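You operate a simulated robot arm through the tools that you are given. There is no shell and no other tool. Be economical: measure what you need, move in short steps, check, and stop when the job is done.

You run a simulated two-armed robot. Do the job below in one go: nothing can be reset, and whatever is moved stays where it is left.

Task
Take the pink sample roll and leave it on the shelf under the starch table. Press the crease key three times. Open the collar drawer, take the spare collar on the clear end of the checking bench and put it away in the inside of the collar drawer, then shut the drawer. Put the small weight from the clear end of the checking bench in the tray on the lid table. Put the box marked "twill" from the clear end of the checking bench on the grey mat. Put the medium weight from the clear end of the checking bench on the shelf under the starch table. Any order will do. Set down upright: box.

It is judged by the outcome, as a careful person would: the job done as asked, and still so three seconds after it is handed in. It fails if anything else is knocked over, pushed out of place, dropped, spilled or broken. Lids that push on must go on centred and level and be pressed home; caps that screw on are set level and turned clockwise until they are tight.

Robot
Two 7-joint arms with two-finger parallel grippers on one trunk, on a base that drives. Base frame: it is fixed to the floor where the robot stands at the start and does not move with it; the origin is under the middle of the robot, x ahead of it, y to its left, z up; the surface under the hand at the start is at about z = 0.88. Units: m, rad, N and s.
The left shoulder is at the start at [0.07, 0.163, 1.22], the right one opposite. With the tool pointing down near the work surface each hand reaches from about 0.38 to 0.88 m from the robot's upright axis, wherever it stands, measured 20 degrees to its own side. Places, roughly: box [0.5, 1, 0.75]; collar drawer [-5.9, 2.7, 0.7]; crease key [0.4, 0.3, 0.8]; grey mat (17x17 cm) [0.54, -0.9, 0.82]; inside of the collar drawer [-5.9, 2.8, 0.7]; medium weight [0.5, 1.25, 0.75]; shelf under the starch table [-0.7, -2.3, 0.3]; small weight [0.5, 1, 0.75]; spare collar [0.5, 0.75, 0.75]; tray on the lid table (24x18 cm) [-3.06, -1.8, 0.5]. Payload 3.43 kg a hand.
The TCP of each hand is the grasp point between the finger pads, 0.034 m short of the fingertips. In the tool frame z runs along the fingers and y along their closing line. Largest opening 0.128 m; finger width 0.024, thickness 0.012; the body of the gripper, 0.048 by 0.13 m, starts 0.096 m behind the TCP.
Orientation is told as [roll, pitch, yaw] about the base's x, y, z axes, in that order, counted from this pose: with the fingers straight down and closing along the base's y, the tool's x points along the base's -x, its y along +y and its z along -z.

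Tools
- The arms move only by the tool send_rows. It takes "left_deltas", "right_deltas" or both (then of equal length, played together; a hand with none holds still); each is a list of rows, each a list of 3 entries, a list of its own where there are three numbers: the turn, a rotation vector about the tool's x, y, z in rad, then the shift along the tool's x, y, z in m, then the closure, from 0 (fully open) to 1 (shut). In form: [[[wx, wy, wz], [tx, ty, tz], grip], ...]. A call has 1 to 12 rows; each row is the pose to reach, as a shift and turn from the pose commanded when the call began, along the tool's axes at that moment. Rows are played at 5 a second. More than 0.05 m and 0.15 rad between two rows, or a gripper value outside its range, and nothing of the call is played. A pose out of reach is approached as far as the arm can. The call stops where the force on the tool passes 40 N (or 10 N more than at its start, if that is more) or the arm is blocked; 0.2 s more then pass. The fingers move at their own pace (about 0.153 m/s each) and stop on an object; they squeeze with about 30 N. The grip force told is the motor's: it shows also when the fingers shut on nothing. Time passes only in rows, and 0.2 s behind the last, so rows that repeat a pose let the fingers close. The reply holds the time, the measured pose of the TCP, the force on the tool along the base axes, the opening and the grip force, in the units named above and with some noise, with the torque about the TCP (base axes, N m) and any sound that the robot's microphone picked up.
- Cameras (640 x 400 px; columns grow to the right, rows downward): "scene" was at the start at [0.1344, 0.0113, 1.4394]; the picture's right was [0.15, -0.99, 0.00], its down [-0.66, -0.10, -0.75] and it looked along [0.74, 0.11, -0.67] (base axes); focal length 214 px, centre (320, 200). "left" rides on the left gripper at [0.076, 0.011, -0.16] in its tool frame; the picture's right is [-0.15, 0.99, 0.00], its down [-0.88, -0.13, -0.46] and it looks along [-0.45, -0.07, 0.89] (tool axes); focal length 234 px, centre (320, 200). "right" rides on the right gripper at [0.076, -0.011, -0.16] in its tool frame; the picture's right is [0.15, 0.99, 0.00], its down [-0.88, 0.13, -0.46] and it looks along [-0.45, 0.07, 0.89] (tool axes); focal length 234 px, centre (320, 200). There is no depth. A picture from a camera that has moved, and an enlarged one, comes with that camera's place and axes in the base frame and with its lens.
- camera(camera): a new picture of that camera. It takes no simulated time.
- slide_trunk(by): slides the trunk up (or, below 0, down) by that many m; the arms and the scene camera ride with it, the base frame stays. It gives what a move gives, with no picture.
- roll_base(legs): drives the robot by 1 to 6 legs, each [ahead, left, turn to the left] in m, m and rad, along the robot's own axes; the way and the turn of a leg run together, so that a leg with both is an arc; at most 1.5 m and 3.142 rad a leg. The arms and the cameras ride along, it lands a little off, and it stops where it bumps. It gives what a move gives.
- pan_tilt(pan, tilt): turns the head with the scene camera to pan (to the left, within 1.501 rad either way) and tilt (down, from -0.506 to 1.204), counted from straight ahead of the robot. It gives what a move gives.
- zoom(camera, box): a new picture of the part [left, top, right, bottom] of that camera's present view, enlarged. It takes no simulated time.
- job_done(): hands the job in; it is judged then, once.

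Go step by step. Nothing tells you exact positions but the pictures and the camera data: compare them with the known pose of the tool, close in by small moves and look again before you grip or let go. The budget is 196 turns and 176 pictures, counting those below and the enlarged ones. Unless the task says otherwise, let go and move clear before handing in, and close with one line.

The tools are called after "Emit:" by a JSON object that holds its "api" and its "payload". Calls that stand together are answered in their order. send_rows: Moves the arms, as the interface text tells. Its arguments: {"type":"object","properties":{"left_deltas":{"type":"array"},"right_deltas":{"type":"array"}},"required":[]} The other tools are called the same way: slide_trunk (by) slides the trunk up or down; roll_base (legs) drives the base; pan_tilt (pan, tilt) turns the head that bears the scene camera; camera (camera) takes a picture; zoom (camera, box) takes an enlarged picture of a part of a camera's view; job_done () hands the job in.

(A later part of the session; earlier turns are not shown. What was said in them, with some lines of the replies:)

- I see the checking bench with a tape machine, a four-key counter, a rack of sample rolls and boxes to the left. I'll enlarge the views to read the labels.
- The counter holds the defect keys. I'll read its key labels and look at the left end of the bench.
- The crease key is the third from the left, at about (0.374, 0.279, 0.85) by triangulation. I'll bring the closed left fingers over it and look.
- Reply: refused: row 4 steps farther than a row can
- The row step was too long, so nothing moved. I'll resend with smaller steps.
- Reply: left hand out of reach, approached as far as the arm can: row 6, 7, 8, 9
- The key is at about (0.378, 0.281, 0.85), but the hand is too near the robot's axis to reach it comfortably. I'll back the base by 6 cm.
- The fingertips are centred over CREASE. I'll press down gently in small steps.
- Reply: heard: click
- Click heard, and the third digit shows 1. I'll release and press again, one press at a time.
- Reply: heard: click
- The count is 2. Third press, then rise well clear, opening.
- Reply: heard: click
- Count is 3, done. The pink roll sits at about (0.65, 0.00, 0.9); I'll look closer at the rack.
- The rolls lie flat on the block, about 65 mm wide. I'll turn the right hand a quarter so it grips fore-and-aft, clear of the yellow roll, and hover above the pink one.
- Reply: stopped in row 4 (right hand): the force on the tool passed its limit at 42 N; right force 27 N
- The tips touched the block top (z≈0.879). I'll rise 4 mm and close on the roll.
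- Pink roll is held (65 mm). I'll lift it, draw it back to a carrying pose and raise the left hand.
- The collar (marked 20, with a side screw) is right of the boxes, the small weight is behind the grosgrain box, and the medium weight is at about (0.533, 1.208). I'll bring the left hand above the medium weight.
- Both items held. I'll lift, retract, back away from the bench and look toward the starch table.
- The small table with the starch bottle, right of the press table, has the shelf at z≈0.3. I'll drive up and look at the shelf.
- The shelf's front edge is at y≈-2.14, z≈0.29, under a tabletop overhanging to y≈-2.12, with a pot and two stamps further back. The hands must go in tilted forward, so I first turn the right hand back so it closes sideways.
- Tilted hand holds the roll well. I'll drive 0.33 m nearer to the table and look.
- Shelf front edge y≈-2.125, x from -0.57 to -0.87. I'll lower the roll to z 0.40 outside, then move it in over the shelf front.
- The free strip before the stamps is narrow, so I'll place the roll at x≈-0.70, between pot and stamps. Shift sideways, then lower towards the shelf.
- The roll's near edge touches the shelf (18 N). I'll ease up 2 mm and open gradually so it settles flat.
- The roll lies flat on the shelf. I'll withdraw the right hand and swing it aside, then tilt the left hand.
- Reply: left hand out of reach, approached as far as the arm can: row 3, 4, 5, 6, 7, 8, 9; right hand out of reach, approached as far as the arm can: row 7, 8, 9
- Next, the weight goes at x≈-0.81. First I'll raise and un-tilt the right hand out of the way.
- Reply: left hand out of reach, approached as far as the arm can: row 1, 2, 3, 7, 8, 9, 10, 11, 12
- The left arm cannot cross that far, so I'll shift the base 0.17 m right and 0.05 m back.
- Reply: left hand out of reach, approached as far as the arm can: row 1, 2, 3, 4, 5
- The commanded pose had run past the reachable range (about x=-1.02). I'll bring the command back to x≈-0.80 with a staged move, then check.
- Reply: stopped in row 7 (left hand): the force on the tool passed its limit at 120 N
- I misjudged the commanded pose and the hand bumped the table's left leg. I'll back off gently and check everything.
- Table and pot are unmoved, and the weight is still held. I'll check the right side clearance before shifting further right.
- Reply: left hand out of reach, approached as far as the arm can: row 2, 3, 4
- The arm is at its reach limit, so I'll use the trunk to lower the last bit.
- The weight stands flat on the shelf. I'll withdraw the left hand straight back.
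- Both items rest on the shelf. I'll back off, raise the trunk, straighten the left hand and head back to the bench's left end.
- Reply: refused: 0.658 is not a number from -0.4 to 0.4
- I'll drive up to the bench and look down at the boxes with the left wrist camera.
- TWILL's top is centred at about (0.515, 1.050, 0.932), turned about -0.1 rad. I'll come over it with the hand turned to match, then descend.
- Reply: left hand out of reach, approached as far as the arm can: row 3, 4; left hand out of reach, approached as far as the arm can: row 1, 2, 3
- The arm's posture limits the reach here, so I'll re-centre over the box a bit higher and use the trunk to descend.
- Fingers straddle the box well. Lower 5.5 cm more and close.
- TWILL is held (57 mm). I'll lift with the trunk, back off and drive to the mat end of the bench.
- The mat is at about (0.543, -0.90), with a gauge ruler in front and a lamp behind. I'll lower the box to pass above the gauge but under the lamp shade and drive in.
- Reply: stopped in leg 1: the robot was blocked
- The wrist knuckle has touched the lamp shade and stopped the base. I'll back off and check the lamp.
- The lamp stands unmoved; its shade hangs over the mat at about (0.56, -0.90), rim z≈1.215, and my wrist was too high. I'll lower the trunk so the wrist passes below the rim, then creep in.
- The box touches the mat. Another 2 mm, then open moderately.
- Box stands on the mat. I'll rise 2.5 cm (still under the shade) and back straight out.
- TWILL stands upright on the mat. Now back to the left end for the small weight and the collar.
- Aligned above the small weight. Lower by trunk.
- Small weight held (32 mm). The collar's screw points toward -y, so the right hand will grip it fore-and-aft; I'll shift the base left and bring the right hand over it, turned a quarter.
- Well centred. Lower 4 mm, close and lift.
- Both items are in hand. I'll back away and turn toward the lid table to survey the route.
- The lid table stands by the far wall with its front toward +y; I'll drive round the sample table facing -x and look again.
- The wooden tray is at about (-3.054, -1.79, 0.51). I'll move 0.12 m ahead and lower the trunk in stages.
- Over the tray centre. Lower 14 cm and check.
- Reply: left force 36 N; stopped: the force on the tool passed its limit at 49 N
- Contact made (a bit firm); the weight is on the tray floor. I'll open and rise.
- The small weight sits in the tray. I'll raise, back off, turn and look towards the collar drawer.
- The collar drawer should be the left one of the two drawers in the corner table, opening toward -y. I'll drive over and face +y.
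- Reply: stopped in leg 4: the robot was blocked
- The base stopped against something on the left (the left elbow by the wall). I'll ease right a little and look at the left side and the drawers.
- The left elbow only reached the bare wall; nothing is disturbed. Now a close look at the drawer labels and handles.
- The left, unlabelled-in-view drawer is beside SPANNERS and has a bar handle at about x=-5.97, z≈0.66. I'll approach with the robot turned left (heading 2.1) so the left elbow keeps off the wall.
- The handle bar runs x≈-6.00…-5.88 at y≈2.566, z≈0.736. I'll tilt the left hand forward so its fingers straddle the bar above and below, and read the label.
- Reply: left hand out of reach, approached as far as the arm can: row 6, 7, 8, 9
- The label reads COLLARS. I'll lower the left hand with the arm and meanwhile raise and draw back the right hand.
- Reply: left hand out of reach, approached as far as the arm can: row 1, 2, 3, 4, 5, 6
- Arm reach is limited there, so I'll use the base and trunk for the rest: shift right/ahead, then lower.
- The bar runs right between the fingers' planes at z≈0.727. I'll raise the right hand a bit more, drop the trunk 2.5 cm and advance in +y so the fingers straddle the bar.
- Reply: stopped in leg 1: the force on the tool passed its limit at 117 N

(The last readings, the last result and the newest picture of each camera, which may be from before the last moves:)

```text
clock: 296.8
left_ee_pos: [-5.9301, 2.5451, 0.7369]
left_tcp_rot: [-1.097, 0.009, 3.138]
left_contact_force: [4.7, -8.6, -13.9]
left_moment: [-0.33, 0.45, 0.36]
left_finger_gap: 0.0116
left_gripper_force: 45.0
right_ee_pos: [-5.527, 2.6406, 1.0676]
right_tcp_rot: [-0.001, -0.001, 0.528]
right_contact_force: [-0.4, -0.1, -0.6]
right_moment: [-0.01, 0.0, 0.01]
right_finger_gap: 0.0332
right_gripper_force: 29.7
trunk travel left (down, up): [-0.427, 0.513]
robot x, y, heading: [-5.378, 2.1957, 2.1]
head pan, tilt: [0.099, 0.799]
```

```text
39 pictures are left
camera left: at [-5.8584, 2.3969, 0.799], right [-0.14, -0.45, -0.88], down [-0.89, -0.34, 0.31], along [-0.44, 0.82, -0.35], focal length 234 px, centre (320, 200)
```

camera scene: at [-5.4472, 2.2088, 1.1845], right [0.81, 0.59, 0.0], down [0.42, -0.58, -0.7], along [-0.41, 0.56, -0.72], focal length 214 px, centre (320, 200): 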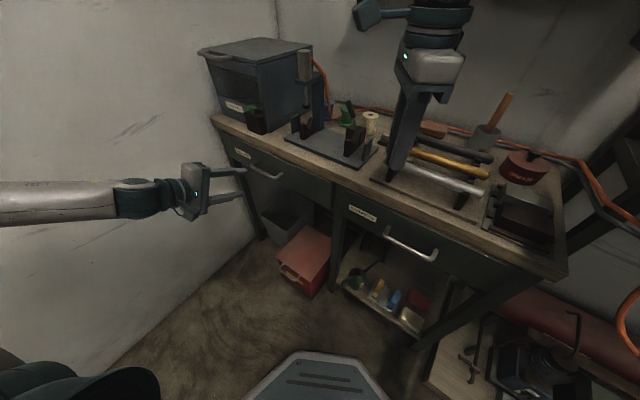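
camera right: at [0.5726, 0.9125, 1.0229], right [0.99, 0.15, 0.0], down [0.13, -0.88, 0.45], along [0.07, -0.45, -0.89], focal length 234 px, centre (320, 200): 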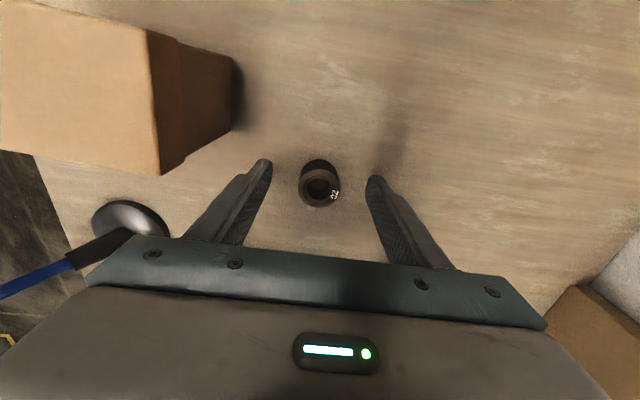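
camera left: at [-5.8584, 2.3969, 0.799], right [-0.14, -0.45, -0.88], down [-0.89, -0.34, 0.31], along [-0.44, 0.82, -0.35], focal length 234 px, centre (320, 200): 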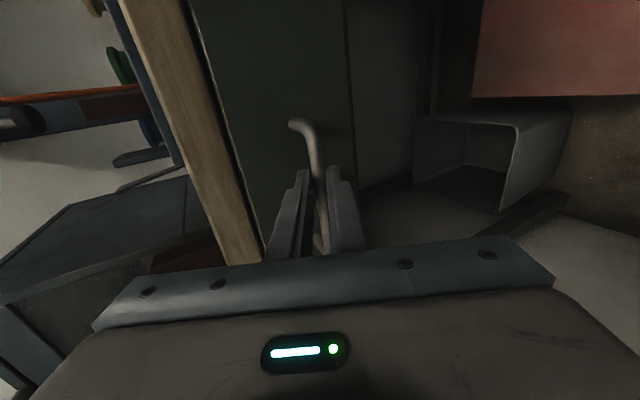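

The bar is gripped (11.6 mm). Pull the drawer straight toward -y with the base.

Emit:
{"api": "roll_base", "payload": {"legs": [[-0.086, 0.05, 0]]}}

Emit:
{"api": "camera", "payload": {"camera": "scene"}}

```text
clock: 297.9
left_ee_pos: [-5.9315, 2.4469, 0.7375]
left_tcp_rot: [-1.097, 0.011, 3.134]
left_contact_force: [10.8, -0.2, -26.3]
left_moment: [-0.51, 0.32, -0.02]
left_finger_gap: 0.012
left_gripper_force: 44.9
right_ee_pos: [-5.5278, 2.5431, 1.0676]
right_tcp_rot: [-0.001, 0.0, 0.524]
right_contact_force: [0.5, -0.7, -0.8]
right_moment: [0.06, -0.01, -0.03]
right_finger_gap: 0.0334
right_gripper_force: 30.3
trunk travel left (down, up): [-0.427, 0.513]
robot x, y, heading: [-5.3767, 2.0996, 2.098]
head pan, tilt: [0.099, 0.799]
```

```text
38 pictures are left
camera scene: at [-5.4485, 2.208, 1.1602], right [0.81, 0.59, 0.0], down [0.42, -0.58, -0.7], along [-0.41, 0.56, -0.72], focal length 214 px, centre (320, 200)
```

scene: 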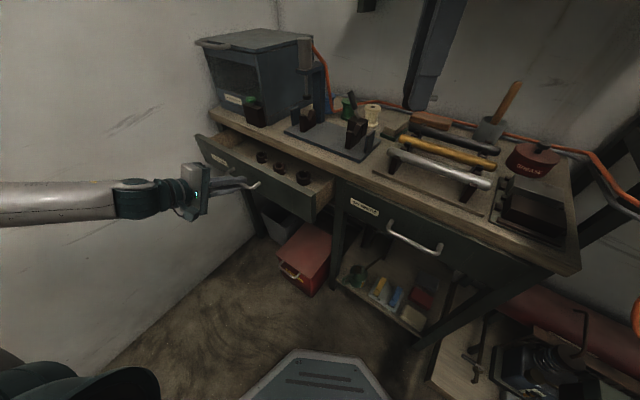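

The drawer opens and shows other collars inside. Pull another 10 cm.

Emit:
{"api": "roll_base", "payload": {"legs": [[-0.086, 0.05, 0]]}}

Emit:
{"api": "camera", "payload": {"camera": "scene"}}

```text
clock: 299.1
left_ee_pos: [-5.9324, 2.345, 0.7367]
left_tcp_rot: [-1.095, 0.009, 3.136]
left_contact_force: [-5.0, 0.9, -9.2]
left_moment: [-0.29, 0.56, 0.42]
left_finger_gap: 0.0116
left_gripper_force: 45.3
right_ee_pos: [-5.5273, 2.4411, 1.0676]
right_tcp_rot: [0.001, 0.0, 0.528]
right_contact_force: [-0.2, -1.0, -0.5]
right_moment: [0.05, 0.02, 0.0]
right_finger_gap: 0.0336
right_gripper_force: 30.3
trunk travel left (down, up): [-0.427, 0.513]
robot x, y, heading: [-5.3734, 1.996, 2.099]
head pan, tilt: [0.099, 0.799]
```

```text
37 pictures are left
camera scene: at [-5.4478, 2.106, 1.1604], right [0.81, 0.59, 0.0], down [0.42, -0.58, -0.7], along [-0.41, 0.56, -0.72], focal length 214 px, centre (320, 200)
```

scene: 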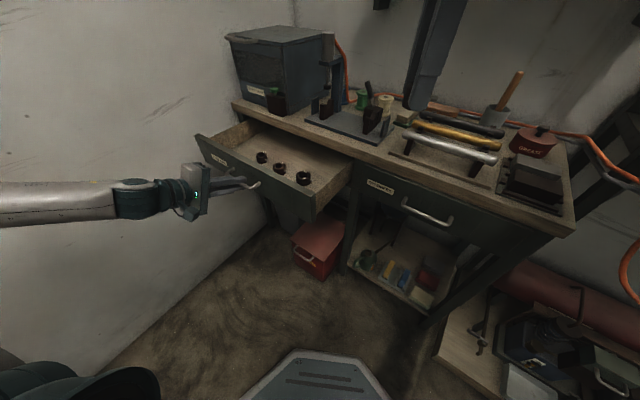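

The drawer is open about 20 cm. Release the bar, retreat, turn the base a little left and line the right hand up.

Emit:
{"api": "send_rows", "payload": {"left_deltas": [[[0, 0, 0], [0, 0, 0], 0.7], [[0, 0, 0], [0, 0, 0], 0.5], [[0, 0, 0], [0, 0, 0], 0.5]]}}

Emit:
{"api": "roll_base", "payload": {"legs": [[-0.069, 0.04, 0], [0, 0, 0.2], [0.098, -0.01, 0]]}}

Emit:
{"api": "send_rows", "payload": {"right_deltas": [[[0, 0, -0.14], [0.01, 0.03, 0], 1], [[0, 0, -0.28], [0.02, 0.06, 0], 1], [[0, 0, -0.42], [0.03, 0.09, 0], 1], [[0, 0, -0.56], [0.04, 0.12, 0], 1], [[0, 0, -0.7], [0.04, 0.15, 0], 1], [[0, 0, -0.84], [0.04, 0.18, 0], 1], [[0, 0, -0.84], [0.04, 0.18, 0], 1]]}}

Emit:
{"api": "camera", "payload": {"camera": "right"}}

Emit:
{"api": "camera", "payload": {"camera": "scene"}}

```text
clock: 299.9
left_ee_pos: [-5.9298, 2.3451, 0.7366]
left_tcp_rot: [-1.095, 0.009, 3.137]
left_contact_force: [0.4, -0.3, -0.3]
left_moment: [0.01, -0.02, -0.02]
left_finger_gap: 0.064
left_gripper_force: 0.2
right_ee_pos: [-5.5245, 2.4422, 1.0684]
right_tcp_rot: [0.003, 0.001, 0.525]
right_contact_force: [0.4, -0.3, 0.1]
right_moment: [0.01, 0.01, 0.0]
right_finger_gap: 0.0336
right_gripper_force: 30.5
trunk travel left (down, up): [-0.427, 0.513]
robot x, y, heading: [-5.3744, 2.003, 2.105]
head pan, tilt: [0.099, 0.799]
```

```text
clock: 302.4
left_ee_pos: [-6.0466, 2.2287, 0.7355]
left_tcp_rot: [-1.096, 0.011, -2.945]
left_contact_force: [-1.6, 0.0, 0.4]
left_moment: [-0.01, 0.01, -0.02]
left_finger_gap: 0.0643
left_gripper_force: 0.1
right_ee_pos: [-5.6695, 2.4033, 1.0669]
right_tcp_rot: [0.0, 0.003, 0.725]
right_contact_force: [-1.1, -0.5, -0.6]
right_moment: [-0.03, -0.03, 0.02]
right_finger_gap: 0.0335
right_gripper_force: 30.4
trunk travel left (down, up): [-0.427, 0.513]
robot x, y, heading: [-5.4288, 1.9999, 2.301]
head pan, tilt: [0.099, 0.799]
```

```text
clock: 304.1
left_ee_pos: [-6.0462, 2.2295, 0.7381]
left_tcp_rot: [-1.097, 0.009, -2.945]
left_contact_force: [0.2, 0.2, -1.1]
left_moment: [-0.02, -0.01, 0.0]
left_finger_gap: 0.0638
left_gripper_force: 0.1
right_ee_pos: [-5.819, 2.5112, 1.0695]
right_tcp_rot: [0.002, 0.001, 1.567]
right_contact_force: [0.6, 0.1, -0.1]
right_moment: [-0.03, -0.01, -0.01]
right_finger_gap: 0.0336
right_gripper_force: 30.3
trunk travel left (down, up): [-0.427, 0.513]
robot x, y, heading: [-5.4319, 1.9975, 2.297]
head pan, tilt: [0.099, 0.799]
```

```text
36 pictures are left
camera right: at [-5.8082, 2.4368, 1.2295], right [-0.99, -0.14, 0.0], down [-0.13, 0.88, 0.46], along [-0.07, 0.45, -0.89], focal length 234 px, centre (320, 200)
```

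right: 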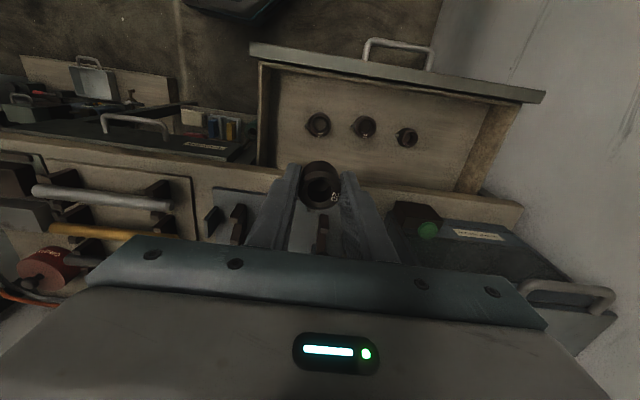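

```text
35 pictures are left
camera scene: at [-5.5241, 2.0892, 1.1605], right [0.68, 0.74, 0.0], down [0.53, -0.48, -0.7], along [-0.51, 0.47, -0.72], focal length 214 px, centre (320, 200)
```

scene: 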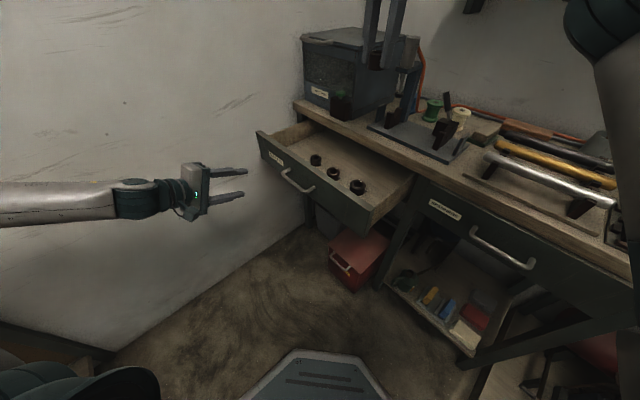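

Right hand hangs over the drawer; three collars sit in a row at y≈2.52. I'll put ours just behind them at about (-5.862, 2.558). Move over and go down in stages.

Emit:
{"api": "send_rows", "payload": {"right_deltas": [[[0, 0, 0], [-0.024, 0.02, 0], 1], [[0, 0, 0], [-0.047, 0.042, 0.02], 1], [[0, 0, 0], [-0.047, 0.042, 0.065], 1], [[0, 0, 0], [-0.047, 0.042, 0.11], 1], [[0, 0, 0], [-0.047, 0.042, 0.155], 1], [[0, 0, 0], [-0.047, 0.042, 0.2], 1], [[0, 0, 0], [-0.047, 0.042, 0.24], 1], [[0, 0, 0], [-0.047, 0.042, 0.24], 1]]}}

Emit:
{"api": "camera", "payload": {"camera": "right"}}

Emit:
{"api": "camera", "payload": {"camera": "scene"}}

```text
clock: 305.9
left_ee_pos: [-6.0459, 2.2282, 0.7368]
left_tcp_rot: [-1.097, 0.006, -2.948]
left_contact_force: [-0.5, 0.7, -0.1]
left_moment: [-0.03, -0.01, -0.04]
left_finger_gap: 0.0638
left_gripper_force: 0.1
right_ee_pos: [-5.8595, 2.556, 0.8286]
right_tcp_rot: [0.002, -0.001, 1.567]
right_contact_force: [0.1, 0.0, -0.1]
right_moment: [0.03, 0.01, -0.01]
right_finger_gap: 0.0335
right_gripper_force: 30.4
trunk travel left (down, up): [-0.427, 0.513]
robot x, y, heading: [-5.4297, 1.9987, 2.304]
head pan, tilt: [0.099, 0.799]
```

```text
34 pictures are left
camera right: at [-5.8488, 2.4806, 0.989], right [-0.99, -0.14, 0.0], down [-0.13, 0.88, 0.46], along [-0.07, 0.45, -0.89], focal length 234 px, centre (320, 200)
```

right: 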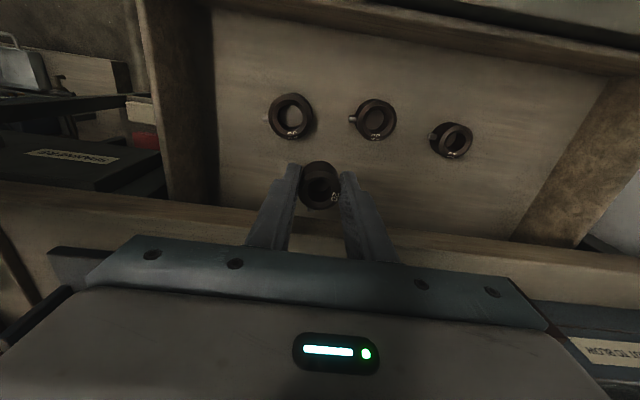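

```text
33 pictures are left
camera scene: at [-5.5244, 2.0888, 1.1605], right [0.68, 0.74, 0.0], down [0.53, -0.48, -0.7], along [-0.51, 0.47, -0.72], focal length 214 px, centre (320, 200)
```

scene: 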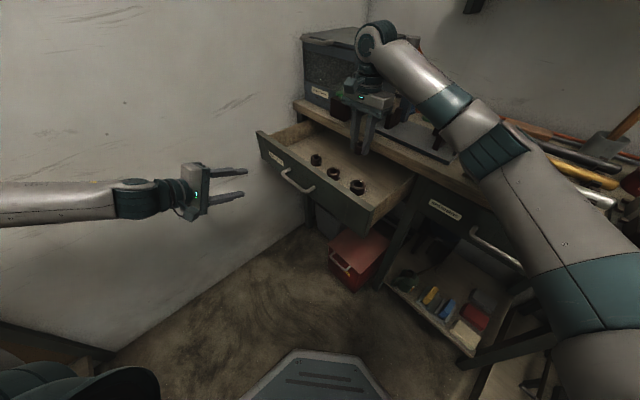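

Emit:
{"api": "send_rows", "payload": {"right_deltas": [[[0, 0, 0], [0, 0, 0.03], 1], [[0, 0, 0], [0, 0, 0.06], 1], [[0, 0, 0], [0, 0, 0.09], 1], [[0, 0, 0], [0, 0, 0.1], 1], [[0, 0, 0], [0, 0, 0.1], 1]]}}

Emit:
{"api": "camera", "payload": {"camera": "right"}}

Emit:
{"api": "zoom", "payload": {"camera": "scene", "box": [270, 70, 430, 220]}}

```text
clock: 307.1
left_ee_pos: [-6.045, 2.228, 0.7374]
left_tcp_rot: [-1.095, 0.008, -2.946]
left_contact_force: [0.3, 0.5, 0.6]
left_moment: [-0.02, 0.04, -0.02]
left_finger_gap: 0.064
left_gripper_force: 0.0
right_ee_pos: [-5.8603, 2.5567, 0.728]
right_tcp_rot: [0.002, 0.0, 1.566]
right_contact_force: [-0.3, 0.0, -0.8]
right_moment: [0.0, 0.01, 0.02]
right_finger_gap: 0.0336
right_gripper_force: 30.2
trunk travel left (down, up): [-0.427, 0.513]
robot x, y, heading: [-5.4344, 1.999, 2.299]
head pan, tilt: [0.099, 0.799]
```

```text
32 pictures are left
camera right: at [-5.8502, 2.4817, 0.8886], right [-0.99, -0.14, 0.0], down [-0.13, 0.88, 0.46], along [-0.07, 0.45, -0.89], focal length 234 px, centre (320, 200)
```

right: 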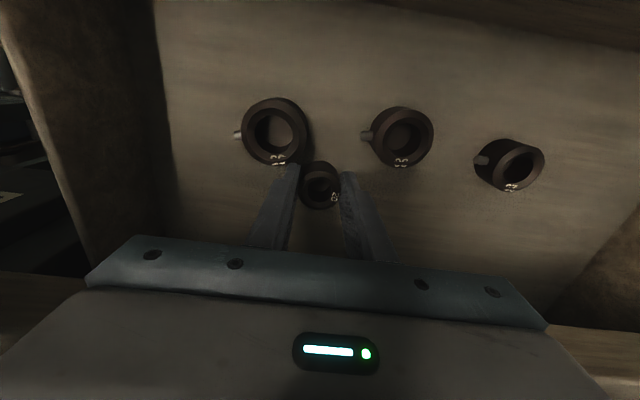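

```text
2.67 times, centred on (350, 145) of scene
camera zoom: at [-5.5246, 2.0892, 1.1604], right [0.68, 0.74, 0.0], down [0.53, -0.48, -0.7], along [-0.51, 0.47, -0.72], focal length 572 px, centre (240, 347)
```

zoom: 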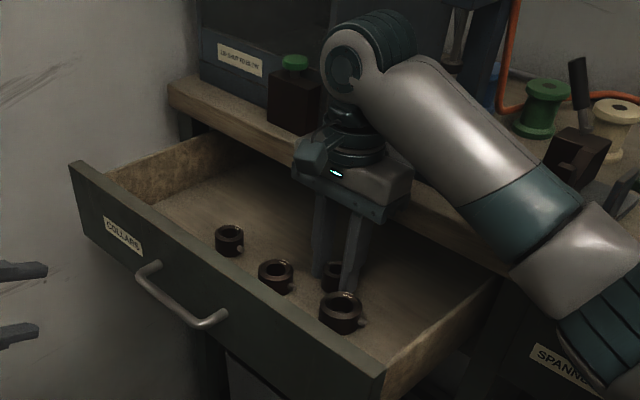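

The neighbouring collar is bigger, so I'll shift 13 mm back and 12 mm left before lowering further.

Emit:
{"api": "send_rows", "payload": {"right_deltas": [[[0, 0, 0], [-0.007, 0.006, 0], 1], [[0, 0, 0], [-0.013, 0.013, 0], 1], [[0, 0, 0], [-0.013, 0.013, 0.01], 1], [[0, 0, 0], [-0.013, 0.013, 0.018], 1], [[0, 0, 0], [-0.013, 0.013, 0.018], 1]]}}

Emit:
{"api": "camera", "payload": {"camera": "right"}}

Emit:
{"api": "zoom", "payload": {"camera": "scene", "box": [290, 110, 410, 210]}}

```text
clock: 308.1
left_ee_pos: [-6.0455, 2.2284, 0.7375]
left_tcp_rot: [-1.099, 0.009, -2.948]
left_contact_force: [-0.3, -0.5, 0.1]
left_moment: [0.04, -0.03, 0.03]
left_finger_gap: 0.0641
left_gripper_force: 0.0
right_ee_pos: [-5.8758, 2.5732, 0.7195]
right_tcp_rot: [0.013, -0.008, 1.566]
right_contact_force: [0.6, -2.6, 10.4]
right_moment: [0.49, -0.11, -0.02]
right_finger_gap: 0.0336
right_gripper_force: 29.6
trunk travel left (down, up): [-0.427, 0.513]
robot x, y, heading: [-5.4337, 1.9954, 2.299]
head pan, tilt: [0.099, 0.799]
stopped in row 5 (right hand): the force on the tool passed its limit at 43 N (the readings are from after the stop); the commanded pose is now the measured one
```

```text
30 pictures are left
camera right: at [-5.8629, 2.4957, 0.8795], right [-0.99, -0.14, 0.01], down [-0.12, 0.88, 0.47], along [-0.08, 0.46, -0.89], focal length 234 px, centre (320, 200)
```

right: 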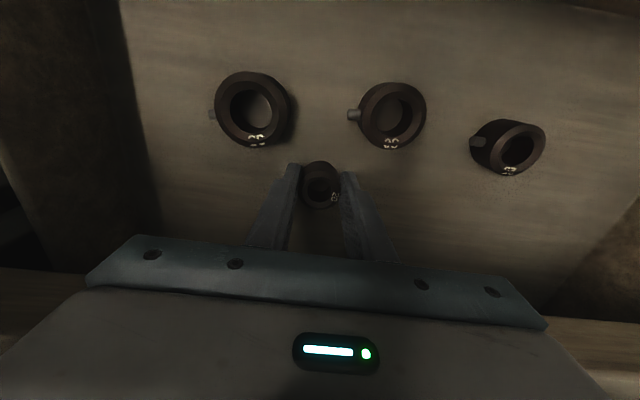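

```text
4.00 times, centred on (350, 160) of scene
camera zoom: at [-5.5238, 2.0882, 1.1606], right [0.68, 0.74, 0.0], down [0.53, -0.48, -0.7], along [-0.51, 0.47, -0.72], focal length 858 px, centre (200, 360)
```

zoom: 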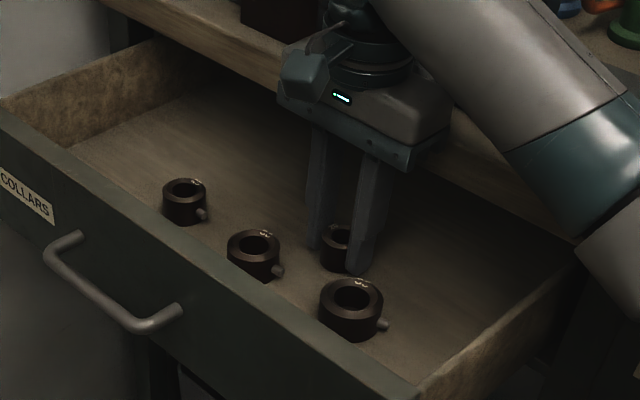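

The gripper body touched the table edge rather than the collar the floor. I'll lift slightly, shift 15 mm toward -y and lower again.

Emit:
{"api": "send_rows", "payload": {"right_deltas": [[[0, 0, 0], [0.0, 0, -0.006], 1], [[0, 0, 0], [0.008, 0, -0.006], 1], [[0, 0, 0], [0.015, 0, -0.006], 1], [[0, 0, 0], [0.015, 0, 0.0], 1], [[0, 0, 0], [0.015, 0, 0.005], 1], [[0, 0, 0], [0.015, 0, 0.009], 1], [[0, 0, 0], [0.015, 0, 0.009], 1]]}}

Emit:
{"api": "zoom", "payload": {"camera": "scene", "box": [290, 110, 410, 210]}}

```text
clock: 309.7
left_ee_pos: [-6.0442, 2.2274, 0.7374]
left_tcp_rot: [-1.097, 0.008, -2.946]
left_contact_force: [0.0, 0.0, -1.0]
left_moment: [0.0, 0.0, -0.01]
left_finger_gap: 0.0639
left_gripper_force: 0.1
right_ee_pos: [-5.8753, 2.5578, 0.7154]
right_tcp_rot: [0.019, -0.012, 1.567]
right_contact_force: [6.4, -0.2, 19.2]
right_moment: [-0.08, -0.5, 0.12]
right_finger_gap: 0.0336
right_gripper_force: 30.4
trunk travel left (down, up): [-0.427, 0.513]
robot x, y, heading: [-5.4354, 1.9992, 2.298]
head pan, tilt: [0.099, 0.799]
stopped in row 7 (right hand): the force on the tool passed its limit at 41 N (the readings are from after the stop); the commanded pose is now the measured one
```

```text
4.00 times, centred on (350, 160) of scene
camera zoom: at [-5.5231, 2.0881, 1.1605], right [0.68, 0.74, 0.0], down [0.53, -0.48, -0.7], along [-0.51, 0.47, -0.72], focal length 858 px, centre (200, 360)
```

zoom: 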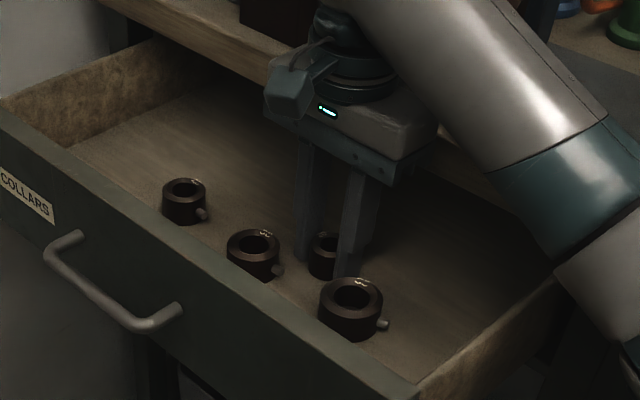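

The collar now rests on the drawer floor. Open a little and rise.

Emit:
{"api": "send_rows", "payload": {"right_deltas": [[[0, 0, 0], [0, 0, -0.002], 0.7], [[0, 0, 0], [0, 0, -0.002], 0.62], [[0, 0, 0], [0, 0, -0.002], 0.6], [[0, 0, 0], [0, 0, -0.03], 0.6], [[0, 0, 0], [0, 0, -0.07], 0.6], [[0, 0, 0], [0, 0, -0.11], 0.6], [[0, 0, 0], [0, 0, -0.15], 0.6], [[0, 0, 0], [0, 0, -0.19], 0.6], [[0, 0, 0], [0, 0, -0.23], 0.6], [[0, 0, 0], [0, 0, -0.27], 0.6]]}}

Emit:
{"api": "camera", "payload": {"camera": "right"}}

Emit:
{"api": "zoom", "payload": {"camera": "scene", "box": [250, 80, 430, 240]}}

```text
clock: 311.9
left_ee_pos: [-6.0451, 2.2276, 0.7372]
left_tcp_rot: [-1.097, 0.009, -2.944]
left_contact_force: [-0.5, 0.5, -0.5]
left_moment: [0.03, 0.0, -0.01]
left_finger_gap: 0.064
left_gripper_force: 0.0
right_ee_pos: [-5.8709, 2.554, 0.9799]
right_tcp_rot: [0.017, -0.01, 1.567]
right_contact_force: [-0.4, -0.1, 0.3]
right_moment: [0.03, 0.0, 0.0]
right_finger_gap: 0.0512
right_gripper_force: 0.0
trunk travel left (down, up): [-0.427, 0.513]
robot x, y, heading: [-5.4309, 1.9973, 2.298]
head pan, tilt: [0.099, 0.799]
```

```text
27 pictures are left
camera right: at [-5.8589, 2.4776, 1.1397], right [-0.99, -0.14, 0.02], down [-0.12, 0.88, 0.47], along [-0.08, 0.46, -0.88], focal length 234 px, centre (320, 200)
```

right: 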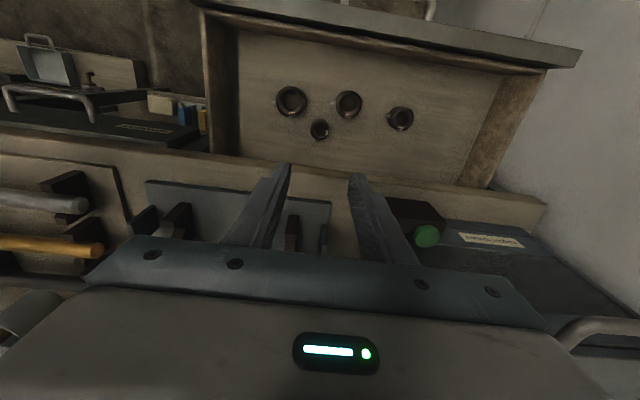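

```text
2.50 times, centred on (340, 160) of scene
camera zoom: at [-5.5245, 2.0882, 1.1605], right [0.68, 0.74, 0.0], down [0.53, -0.48, -0.7], along [-0.51, 0.47, -0.72], focal length 536 px, centre (270, 300)
```

zoom: 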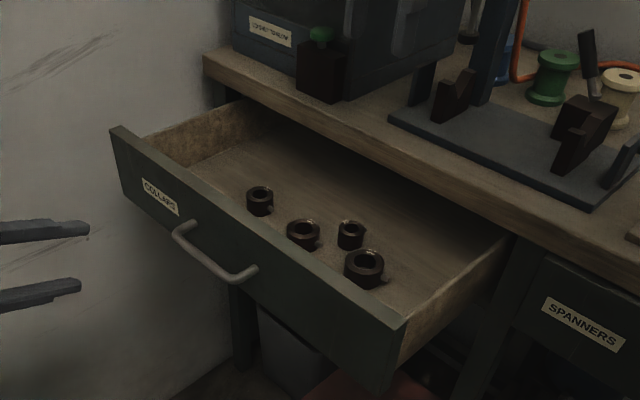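

The spare collar stands in the drawer. I'll pull the right hand back, line the left hand up with the bar again and look.

Emit:
{"api": "send_rows", "payload": {"right_deltas": [[[0, 0, 0], [0.03, 0, -0.03], 0.6], [[0, 0, 0], [0.06, -0.03, -0.06], 0.6], [[0, 0, 0], [0.09, -0.06, -0.09], 0.6], [[0, 0, 0], [0.12, -0.09, -0.12], 0.6], [[0, 0, 0], [0.15, -0.12, -0.14], 0.6], [[0, 0, 0], [0.18, -0.15, -0.15], 0.6]]}}

Emit:
{"api": "roll_base", "payload": {"legs": [[-0.0746, 0.0666, 0], [0, 0, -0.2], [0.034, -0.09, 0]]}}

Emit:
{"api": "camera", "payload": {"camera": "left"}}

```text
refused: row 2 steps farther than a row can; nothing moved
```

```text
clock: 314.5
left_ee_pos: [-5.9264, 2.3232, 0.737]
left_tcp_rot: [-1.096, 0.009, 3.137]
left_contact_force: [0.8, 0.4, 0.0]
left_moment: [-0.03, -0.01, 0.0]
left_finger_gap: 0.0639
left_gripper_force: 0.0
right_ee_pos: [-5.6907, 2.609, 0.979]
right_tcp_rot: [0.016, -0.01, 1.365]
right_contact_force: [0.4, -0.3, -0.2]
right_moment: [-0.04, 0.03, -0.01]
right_finger_gap: 0.0511
right_gripper_force: 0.0
trunk travel left (down, up): [-0.427, 0.513]
robot x, y, heading: [-5.373, 1.9769, 2.102]
head pan, tilt: [0.099, 0.799]
```

```text
25 pictures are left
camera left: at [-5.8543, 2.1748, 0.7995], right [-0.14, -0.45, -0.88], down [-0.89, -0.34, 0.32], along [-0.44, 0.82, -0.35], focal length 234 px, centre (320, 200)
```

left: 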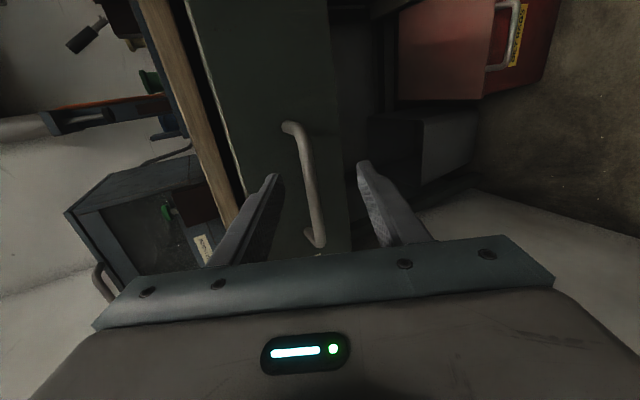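

The right-hand rows were refused (step too long), but it stayed clear. I'll raise and retract it properly, then advance and grip the bar.

Emit:
{"api": "send_rows", "payload": {"right_deltas": [[[0, 0, 0], [0, 0, -0.045], 0.6], [[0, 0, 0], [0, 0, -0.09], 0.6], [[0, 0, 0], [0, 0, -0.135], 0.6], [[0, 0, 0], [0.04, 0, -0.15], 0.6], [[0, 0, 0], [0.08, -0.02, -0.15], 0.6], [[0, 0, 0], [0.12, -0.04, -0.15], 0.6], [[0, 0, 0], [0.16, -0.06, -0.15], 0.6], [[0, 0, 0], [0.2, -0.08, -0.15], 0.6]]}}

Emit:
{"api": "roll_base", "payload": {"legs": [[0.019, -0.011, 0]]}}

Emit:
{"api": "send_rows", "payload": {"left_deltas": [[[0, 0, 0], [0, 0, 0], 0.6], [[0, 0, 0], [0, 0, 0], 0.75], [[0, 0, 0], [0, 0, 0], 0.9], [[0, 0, 0], [0, 0, 0], 1], [[0, 0, 0], [0, 0, 0], 1]]}}

Emit:
{"api": "camera", "payload": {"camera": "scene"}}

```text
clock: 316.3
left_ee_pos: [-5.9272, 2.3229, 0.7376]
left_tcp_rot: [-1.096, 0.009, 3.134]
left_contact_force: [0.2, 0.6, -0.4]
left_moment: [0.03, -0.03, -0.05]
left_finger_gap: 0.0642
left_gripper_force: 0.0
right_ee_pos: [-5.6487, 2.3915, 1.1263]
right_tcp_rot: [0.018, -0.01, 1.364]
right_contact_force: [-0.2, 0.0, -0.1]
right_moment: [0.0, -0.02, -0.01]
right_finger_gap: 0.0512
right_gripper_force: 0.0
right hand out of reach, approached as far as the arm can: row 3
trunk travel left (down, up): [-0.427, 0.513]
robot x, y, heading: [-5.3689, 1.9729, 2.099]
head pan, tilt: [0.099, 0.799]
```

```text
clock: 317.1
left_ee_pos: [-5.9272, 2.3441, 0.7367]
left_tcp_rot: [-1.097, 0.008, 3.137]
left_contact_force: [-0.5, 0.0, -0.8]
left_moment: [0.01, -0.01, -0.04]
left_finger_gap: 0.0639
left_gripper_force: 0.0
right_ee_pos: [-5.6509, 2.4153, 1.1264]
right_tcp_rot: [0.015, -0.01, 1.365]
right_contact_force: [0.6, 0.3, -0.1]
right_moment: [-0.06, -0.02, -0.01]
right_finger_gap: 0.0514
right_gripper_force: 0.0
trunk travel left (down, up): [-0.427, 0.513]
robot x, y, heading: [-5.3723, 1.9961, 2.097]
head pan, tilt: [0.099, 0.799]
```

```text
clock: 318.3
left_ee_pos: [-5.9272, 2.3442, 0.7394]
left_tcp_rot: [-1.1, 0.008, 3.136]
left_contact_force: [-5.9, 1.5, 16.4]
left_moment: [0.38, -0.36, -0.54]
left_finger_gap: 0.0118
left_gripper_force: 45.1
right_ee_pos: [-5.6498, 2.4132, 1.1266]
right_tcp_rot: [0.017, -0.009, 1.366]
right_contact_force: [0.0, 0.4, 0.0]
right_moment: [0.02, 0.02, -0.01]
right_finger_gap: 0.0511
right_gripper_force: 0.0
trunk travel left (down, up): [-0.427, 0.513]
robot x, y, heading: [-5.3729, 1.9984, 2.1]
head pan, tilt: [0.099, 0.799]
```

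```text
24 pictures are left
camera scene: at [-5.4433, 2.103, 1.1608], right [0.81, 0.59, 0.0], down [0.42, -0.58, -0.7], along [-0.41, 0.56, -0.72], focal length 214 px, centre (320, 200)
```

scene: 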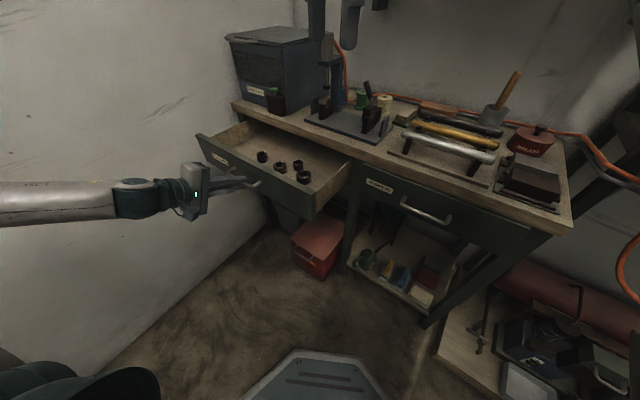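

Bar gripped. Push the drawer in gently, in two legs.

Emit:
{"api": "roll_base", "payload": {"legs": [[0.082, -0.048, 0]]}}

Emit:
{"api": "roll_base", "payload": {"legs": [[0.078, -0.045, 0]]}}

Emit:
{"api": "camera", "payload": {"camera": "scene"}}

```text
clock: 319.4
left_ee_pos: [-5.9277, 2.4383, 0.7386]
left_tcp_rot: [-1.1, 0.007, 3.136]
left_contact_force: [-9.8, -0.6, 28.1]
left_moment: [0.78, -0.35, -0.11]
left_finger_gap: 0.0118
left_gripper_force: 44.9
right_ee_pos: [-5.6482, 2.5066, 1.1273]
right_tcp_rot: [0.017, -0.008, 1.368]
right_contact_force: [0.6, 0.1, 0.1]
right_moment: [-0.06, 0.05, -0.02]
right_finger_gap: 0.0509
right_gripper_force: 0.0
trunk travel left (down, up): [-0.427, 0.513]
robot x, y, heading: [-5.3721, 2.0906, 2.103]
head pan, tilt: [0.099, 0.799]
```

```text
clock: 320.6
left_ee_pos: [-5.9281, 2.5279, 0.7393]
left_tcp_rot: [-1.099, 0.007, 3.136]
left_contact_force: [7.7, -0.5, 10.2]
left_moment: [0.36, -0.73, -1.02]
left_finger_gap: 0.0115
left_gripper_force: 44.9
right_ee_pos: [-5.6502, 2.5986, 1.1271]
right_tcp_rot: [0.018, -0.011, 1.366]
right_contact_force: [-0.1, 0.8, 0.7]
right_moment: [-0.06, 0.02, 0.0]
right_finger_gap: 0.0512
right_gripper_force: 0.0
trunk travel left (down, up): [-0.427, 0.513]
robot x, y, heading: [-5.3729, 2.1812, 2.097]
head pan, tilt: [0.099, 0.799]
```

```text
23 pictures are left
camera scene: at [-5.4433, 2.2887, 1.1606], right [0.81, 0.59, 0.0], down [0.42, -0.58, -0.7], along [-0.41, 0.56, -0.72], focal length 214 px, centre (320, 200)
```

scene: 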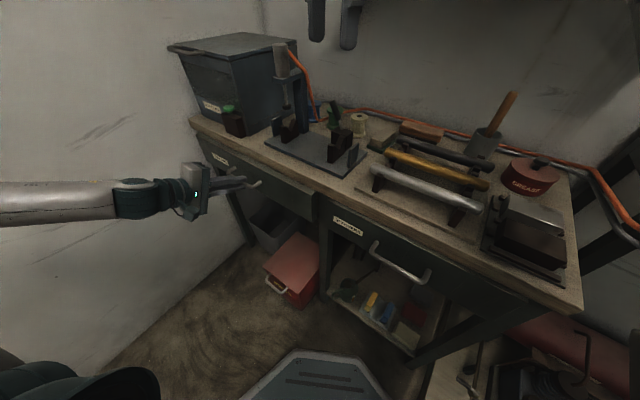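

About 17 mm remain; push the last bit.

Emit:
{"api": "roll_base", "payload": {"legs": [[0.016, -0.0095, 0]]}}

Emit:
{"api": "camera", "payload": {"camera": "left"}}

```text
clock: 321.4
left_ee_pos: [-5.9275, 2.5402, 0.7393]
left_tcp_rot: [-1.1, 0.011, 3.137]
left_contact_force: [0.6, -4.6, 2.0]
left_moment: [-0.02, 0.27, 0.16]
left_finger_gap: 0.0118
left_gripper_force: 44.2
right_ee_pos: [-5.6515, 2.6122, 1.1271]
right_tcp_rot: [0.017, -0.01, 1.368]
right_contact_force: [-1.1, -0.8, 0.3]
right_moment: [-0.02, -0.02, -0.02]
right_finger_gap: 0.0512
right_gripper_force: 0.1
trunk travel left (down, up): [-0.427, 0.513]
robot x, y, heading: [-5.3721, 2.198, 2.104]
head pan, tilt: [0.099, 0.799]
stopped in leg 1: the force on the tool passed its limit at 95 N (the readings are from after the stop); the commanded pose is now the measured one
```

```text
22 pictures are left
camera left: at [-5.8547, 2.3919, 0.8007], right [-0.14, -0.45, -0.88], down [-0.89, -0.34, 0.31], along [-0.44, 0.83, -0.35], focal length 234 px, centre (320, 200)
```

left: 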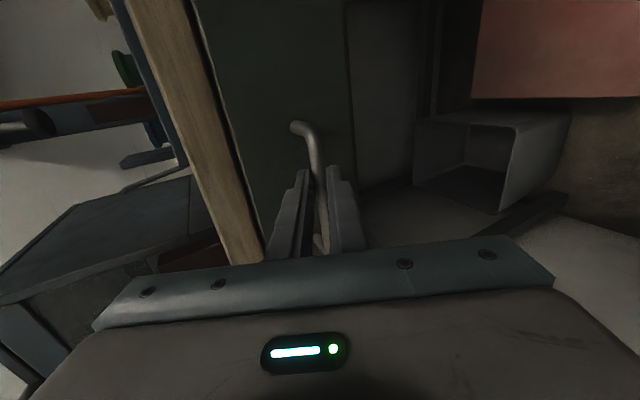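

It stopped on force, about 5 mm short of the earlier grip point. A gentle push with the arm will show whether it's fully shut.

Emit:
{"api": "send_rows", "payload": {"left_deltas": [[[0, 0, 0], [0, -0.0014, 0.0027], 1], [[0, 0, 0], [0, -0.0027, 0.0053], 1], [[0, 0, 0], [0, -0.0041, 0.008], 1], [[0, 0, 0], [0, -0.0041, 0.008], 1]]}}

Emit:
{"api": "zoom", "payload": {"camera": "scene", "box": [180, 90, 380, 240]}}

```text
clock: 322.1
left_ee_pos: [-5.928, 2.54, 0.7386]
left_tcp_rot: [-1.093, 0.012, 3.139]
left_contact_force: [1.3, -17.1, 9.7]
left_moment: [0.02, 0.28, -0.27]
left_finger_gap: 0.0118
left_gripper_force: 44.8
right_ee_pos: [-5.6522, 2.6099, 1.1265]
right_tcp_rot: [0.018, -0.011, 1.372]
right_contact_force: [0.4, -0.1, 1.4]
right_moment: [-0.02, 0.01, 0.03]
right_finger_gap: 0.0511
right_gripper_force: 0.0
trunk travel left (down, up): [-0.427, 0.513]
robot x, y, heading: [-5.3756, 2.1926, 2.11]
head pan, tilt: [0.099, 0.799]
stopped in row 3 (left hand): the force on the tool passed its limit at 44 N (the readings are from after the stop); the commanded pose is now the measured one
```

```text
2.67 times, centred on (280, 165) of scene
camera zoom: at [-5.444, 2.3002, 1.1609], right [0.8, 0.59, 0.0], down [0.43, -0.58, -0.7], along [-0.42, 0.56, -0.72], focal length 572 px, centre (427, 293)
```

zoom: 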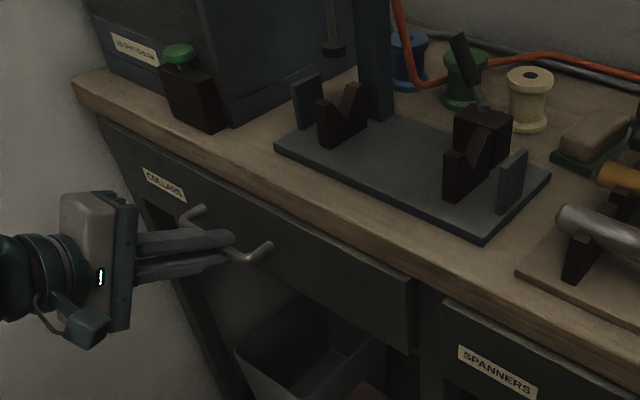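

The stop is firm. I'll open the fingers and press the tips directly on the panel to confirm it's home (panel contact was at TCP y≈2.546 when shut).

Emit:
{"api": "send_rows", "payload": {"left_deltas": [[[0, 0, 0], [0, 0, 0], 0.7], [[0, 0, 0], [0, 0, 0], 0.5], [[0, 0, 0], [0, 0, 0], 0.5], [[0, 0, 0], [0, -0.0014, 0.0027], 0.5], [[0, 0, 0], [0, -0.0027, 0.0053], 0.5], [[0, 0, 0], [0, -0.0041, 0.008], 0.5], [[0, 0, 0], [0, -0.0055, 0.0107], 0.5], [[0, 0, 0], [0, -0.0068, 0.0133], 0.5]]}}

Emit:
{"api": "zoom", "payload": {"camera": "scene", "box": [270, 160, 370, 235]}}

```text
clock: 323.9
left_ee_pos: [-5.9294, 2.5473, 0.7398]
left_tcp_rot: [-1.086, 0.017, 3.138]
left_contact_force: [4.7, -23.3, 2.3]
left_moment: [0.61, 0.01, -0.12]
left_finger_gap: 0.0598
left_gripper_force: 0.1
left hand out of reach, approached as far as the arm can: row 6, 7, 8
right_ee_pos: [-5.6538, 2.6081, 1.1272]
right_tcp_rot: [0.018, -0.012, 1.375]
right_contact_force: [-0.2, 0.7, 0.4]
right_moment: [-0.03, 0.01, -0.02]
right_finger_gap: 0.0512
right_gripper_force: 0.0
trunk travel left (down, up): [-0.427, 0.513]
robot x, y, heading: [-5.3723, 2.1944, 2.107]
head pan, tilt: [0.099, 0.799]
stopped in row 8 (left hand): the force on the tool passed its limit at 42 N (the readings are from after the stop); the commanded pose is now the measured one
```

```text
5.33 times, centred on (320, 198) of scene
camera zoom: at [-5.4447, 2.2988, 1.1607], right [0.8, 0.6, 0.0], down [0.43, -0.57, -0.7], along [-0.42, 0.56, -0.72], focal length 1144 px, centre (320, 213)
```

zoom: 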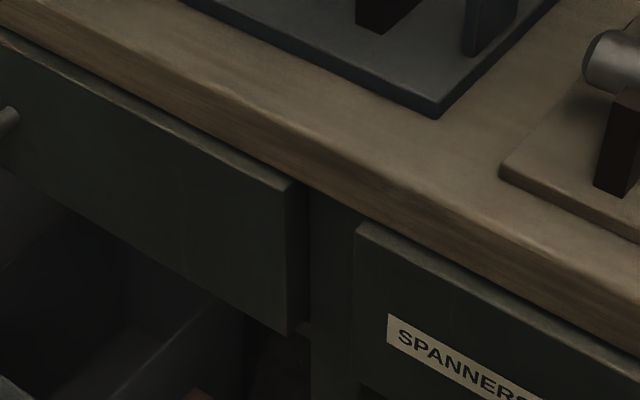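

Firm contact at 2.547: the drawer is shut and level with its neighbour. I'll back clear and take a last look.

Emit:
{"api": "roll_base", "payload": {"legs": [[-0.104, 0.06, 0], [-0.2, -0.1, 0]]}}

Emit:
{"api": "camera", "payload": {"camera": "scene"}}

```text
clock: 326.4
left_ee_pos: [-5.7399, 2.316, 0.7408]
left_tcp_rot: [-1.086, 0.017, 3.138]
left_contact_force: [-0.6, -0.9, -0.3]
left_moment: [0.0, 0.0, 0.0]
left_finger_gap: 0.0639
left_gripper_force: 0.0
right_ee_pos: [-5.4641, 2.3754, 1.1283]
right_tcp_rot: [0.018, -0.01, 1.374]
right_contact_force: [0.2, 1.1, 0.1]
right_moment: [0.02, 0.03, 0.02]
right_finger_gap: 0.0514
right_gripper_force: 0.2
trunk travel left (down, up): [-0.427, 0.513]
robot x, y, heading: [-5.184, 1.9589, 2.108]
head pan, tilt: [0.099, 0.799]
```

```text
19 pictures are left
camera scene: at [-5.2558, 2.0664, 1.1606], right [0.8, 0.6, 0.0], down [0.43, -0.58, -0.7], along [-0.42, 0.56, -0.72], focal length 214 px, centre (320, 200)
```

scene: 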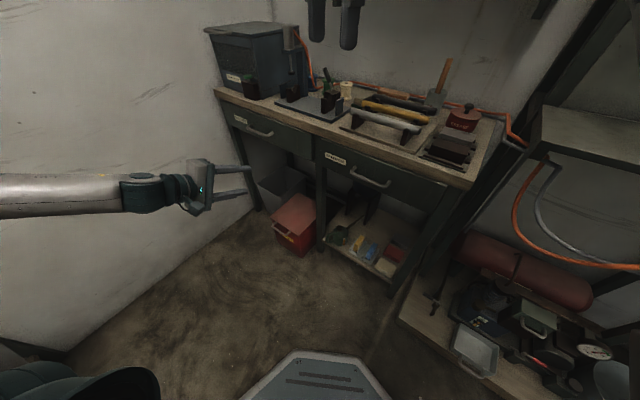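

The drawer is shut, the table is undisturbed and both hands are empty and clear, so I'm handing the job in.

Emit:
{"api": "job_done", "payload": {}}

```text
The job is handed in.
```

All six parts of the job are done: the pink roll and medium weight are on the starch shelf, the crease key counter reads 3, and the spare collar is in the shut drawer. The small weight is in the tray, and the "twill" box stands upright on the mat. On the way I bumped the starch table's leg and the desk lamp's shade, and one elbow stopped against the wall; nothing looked moved afterwards.
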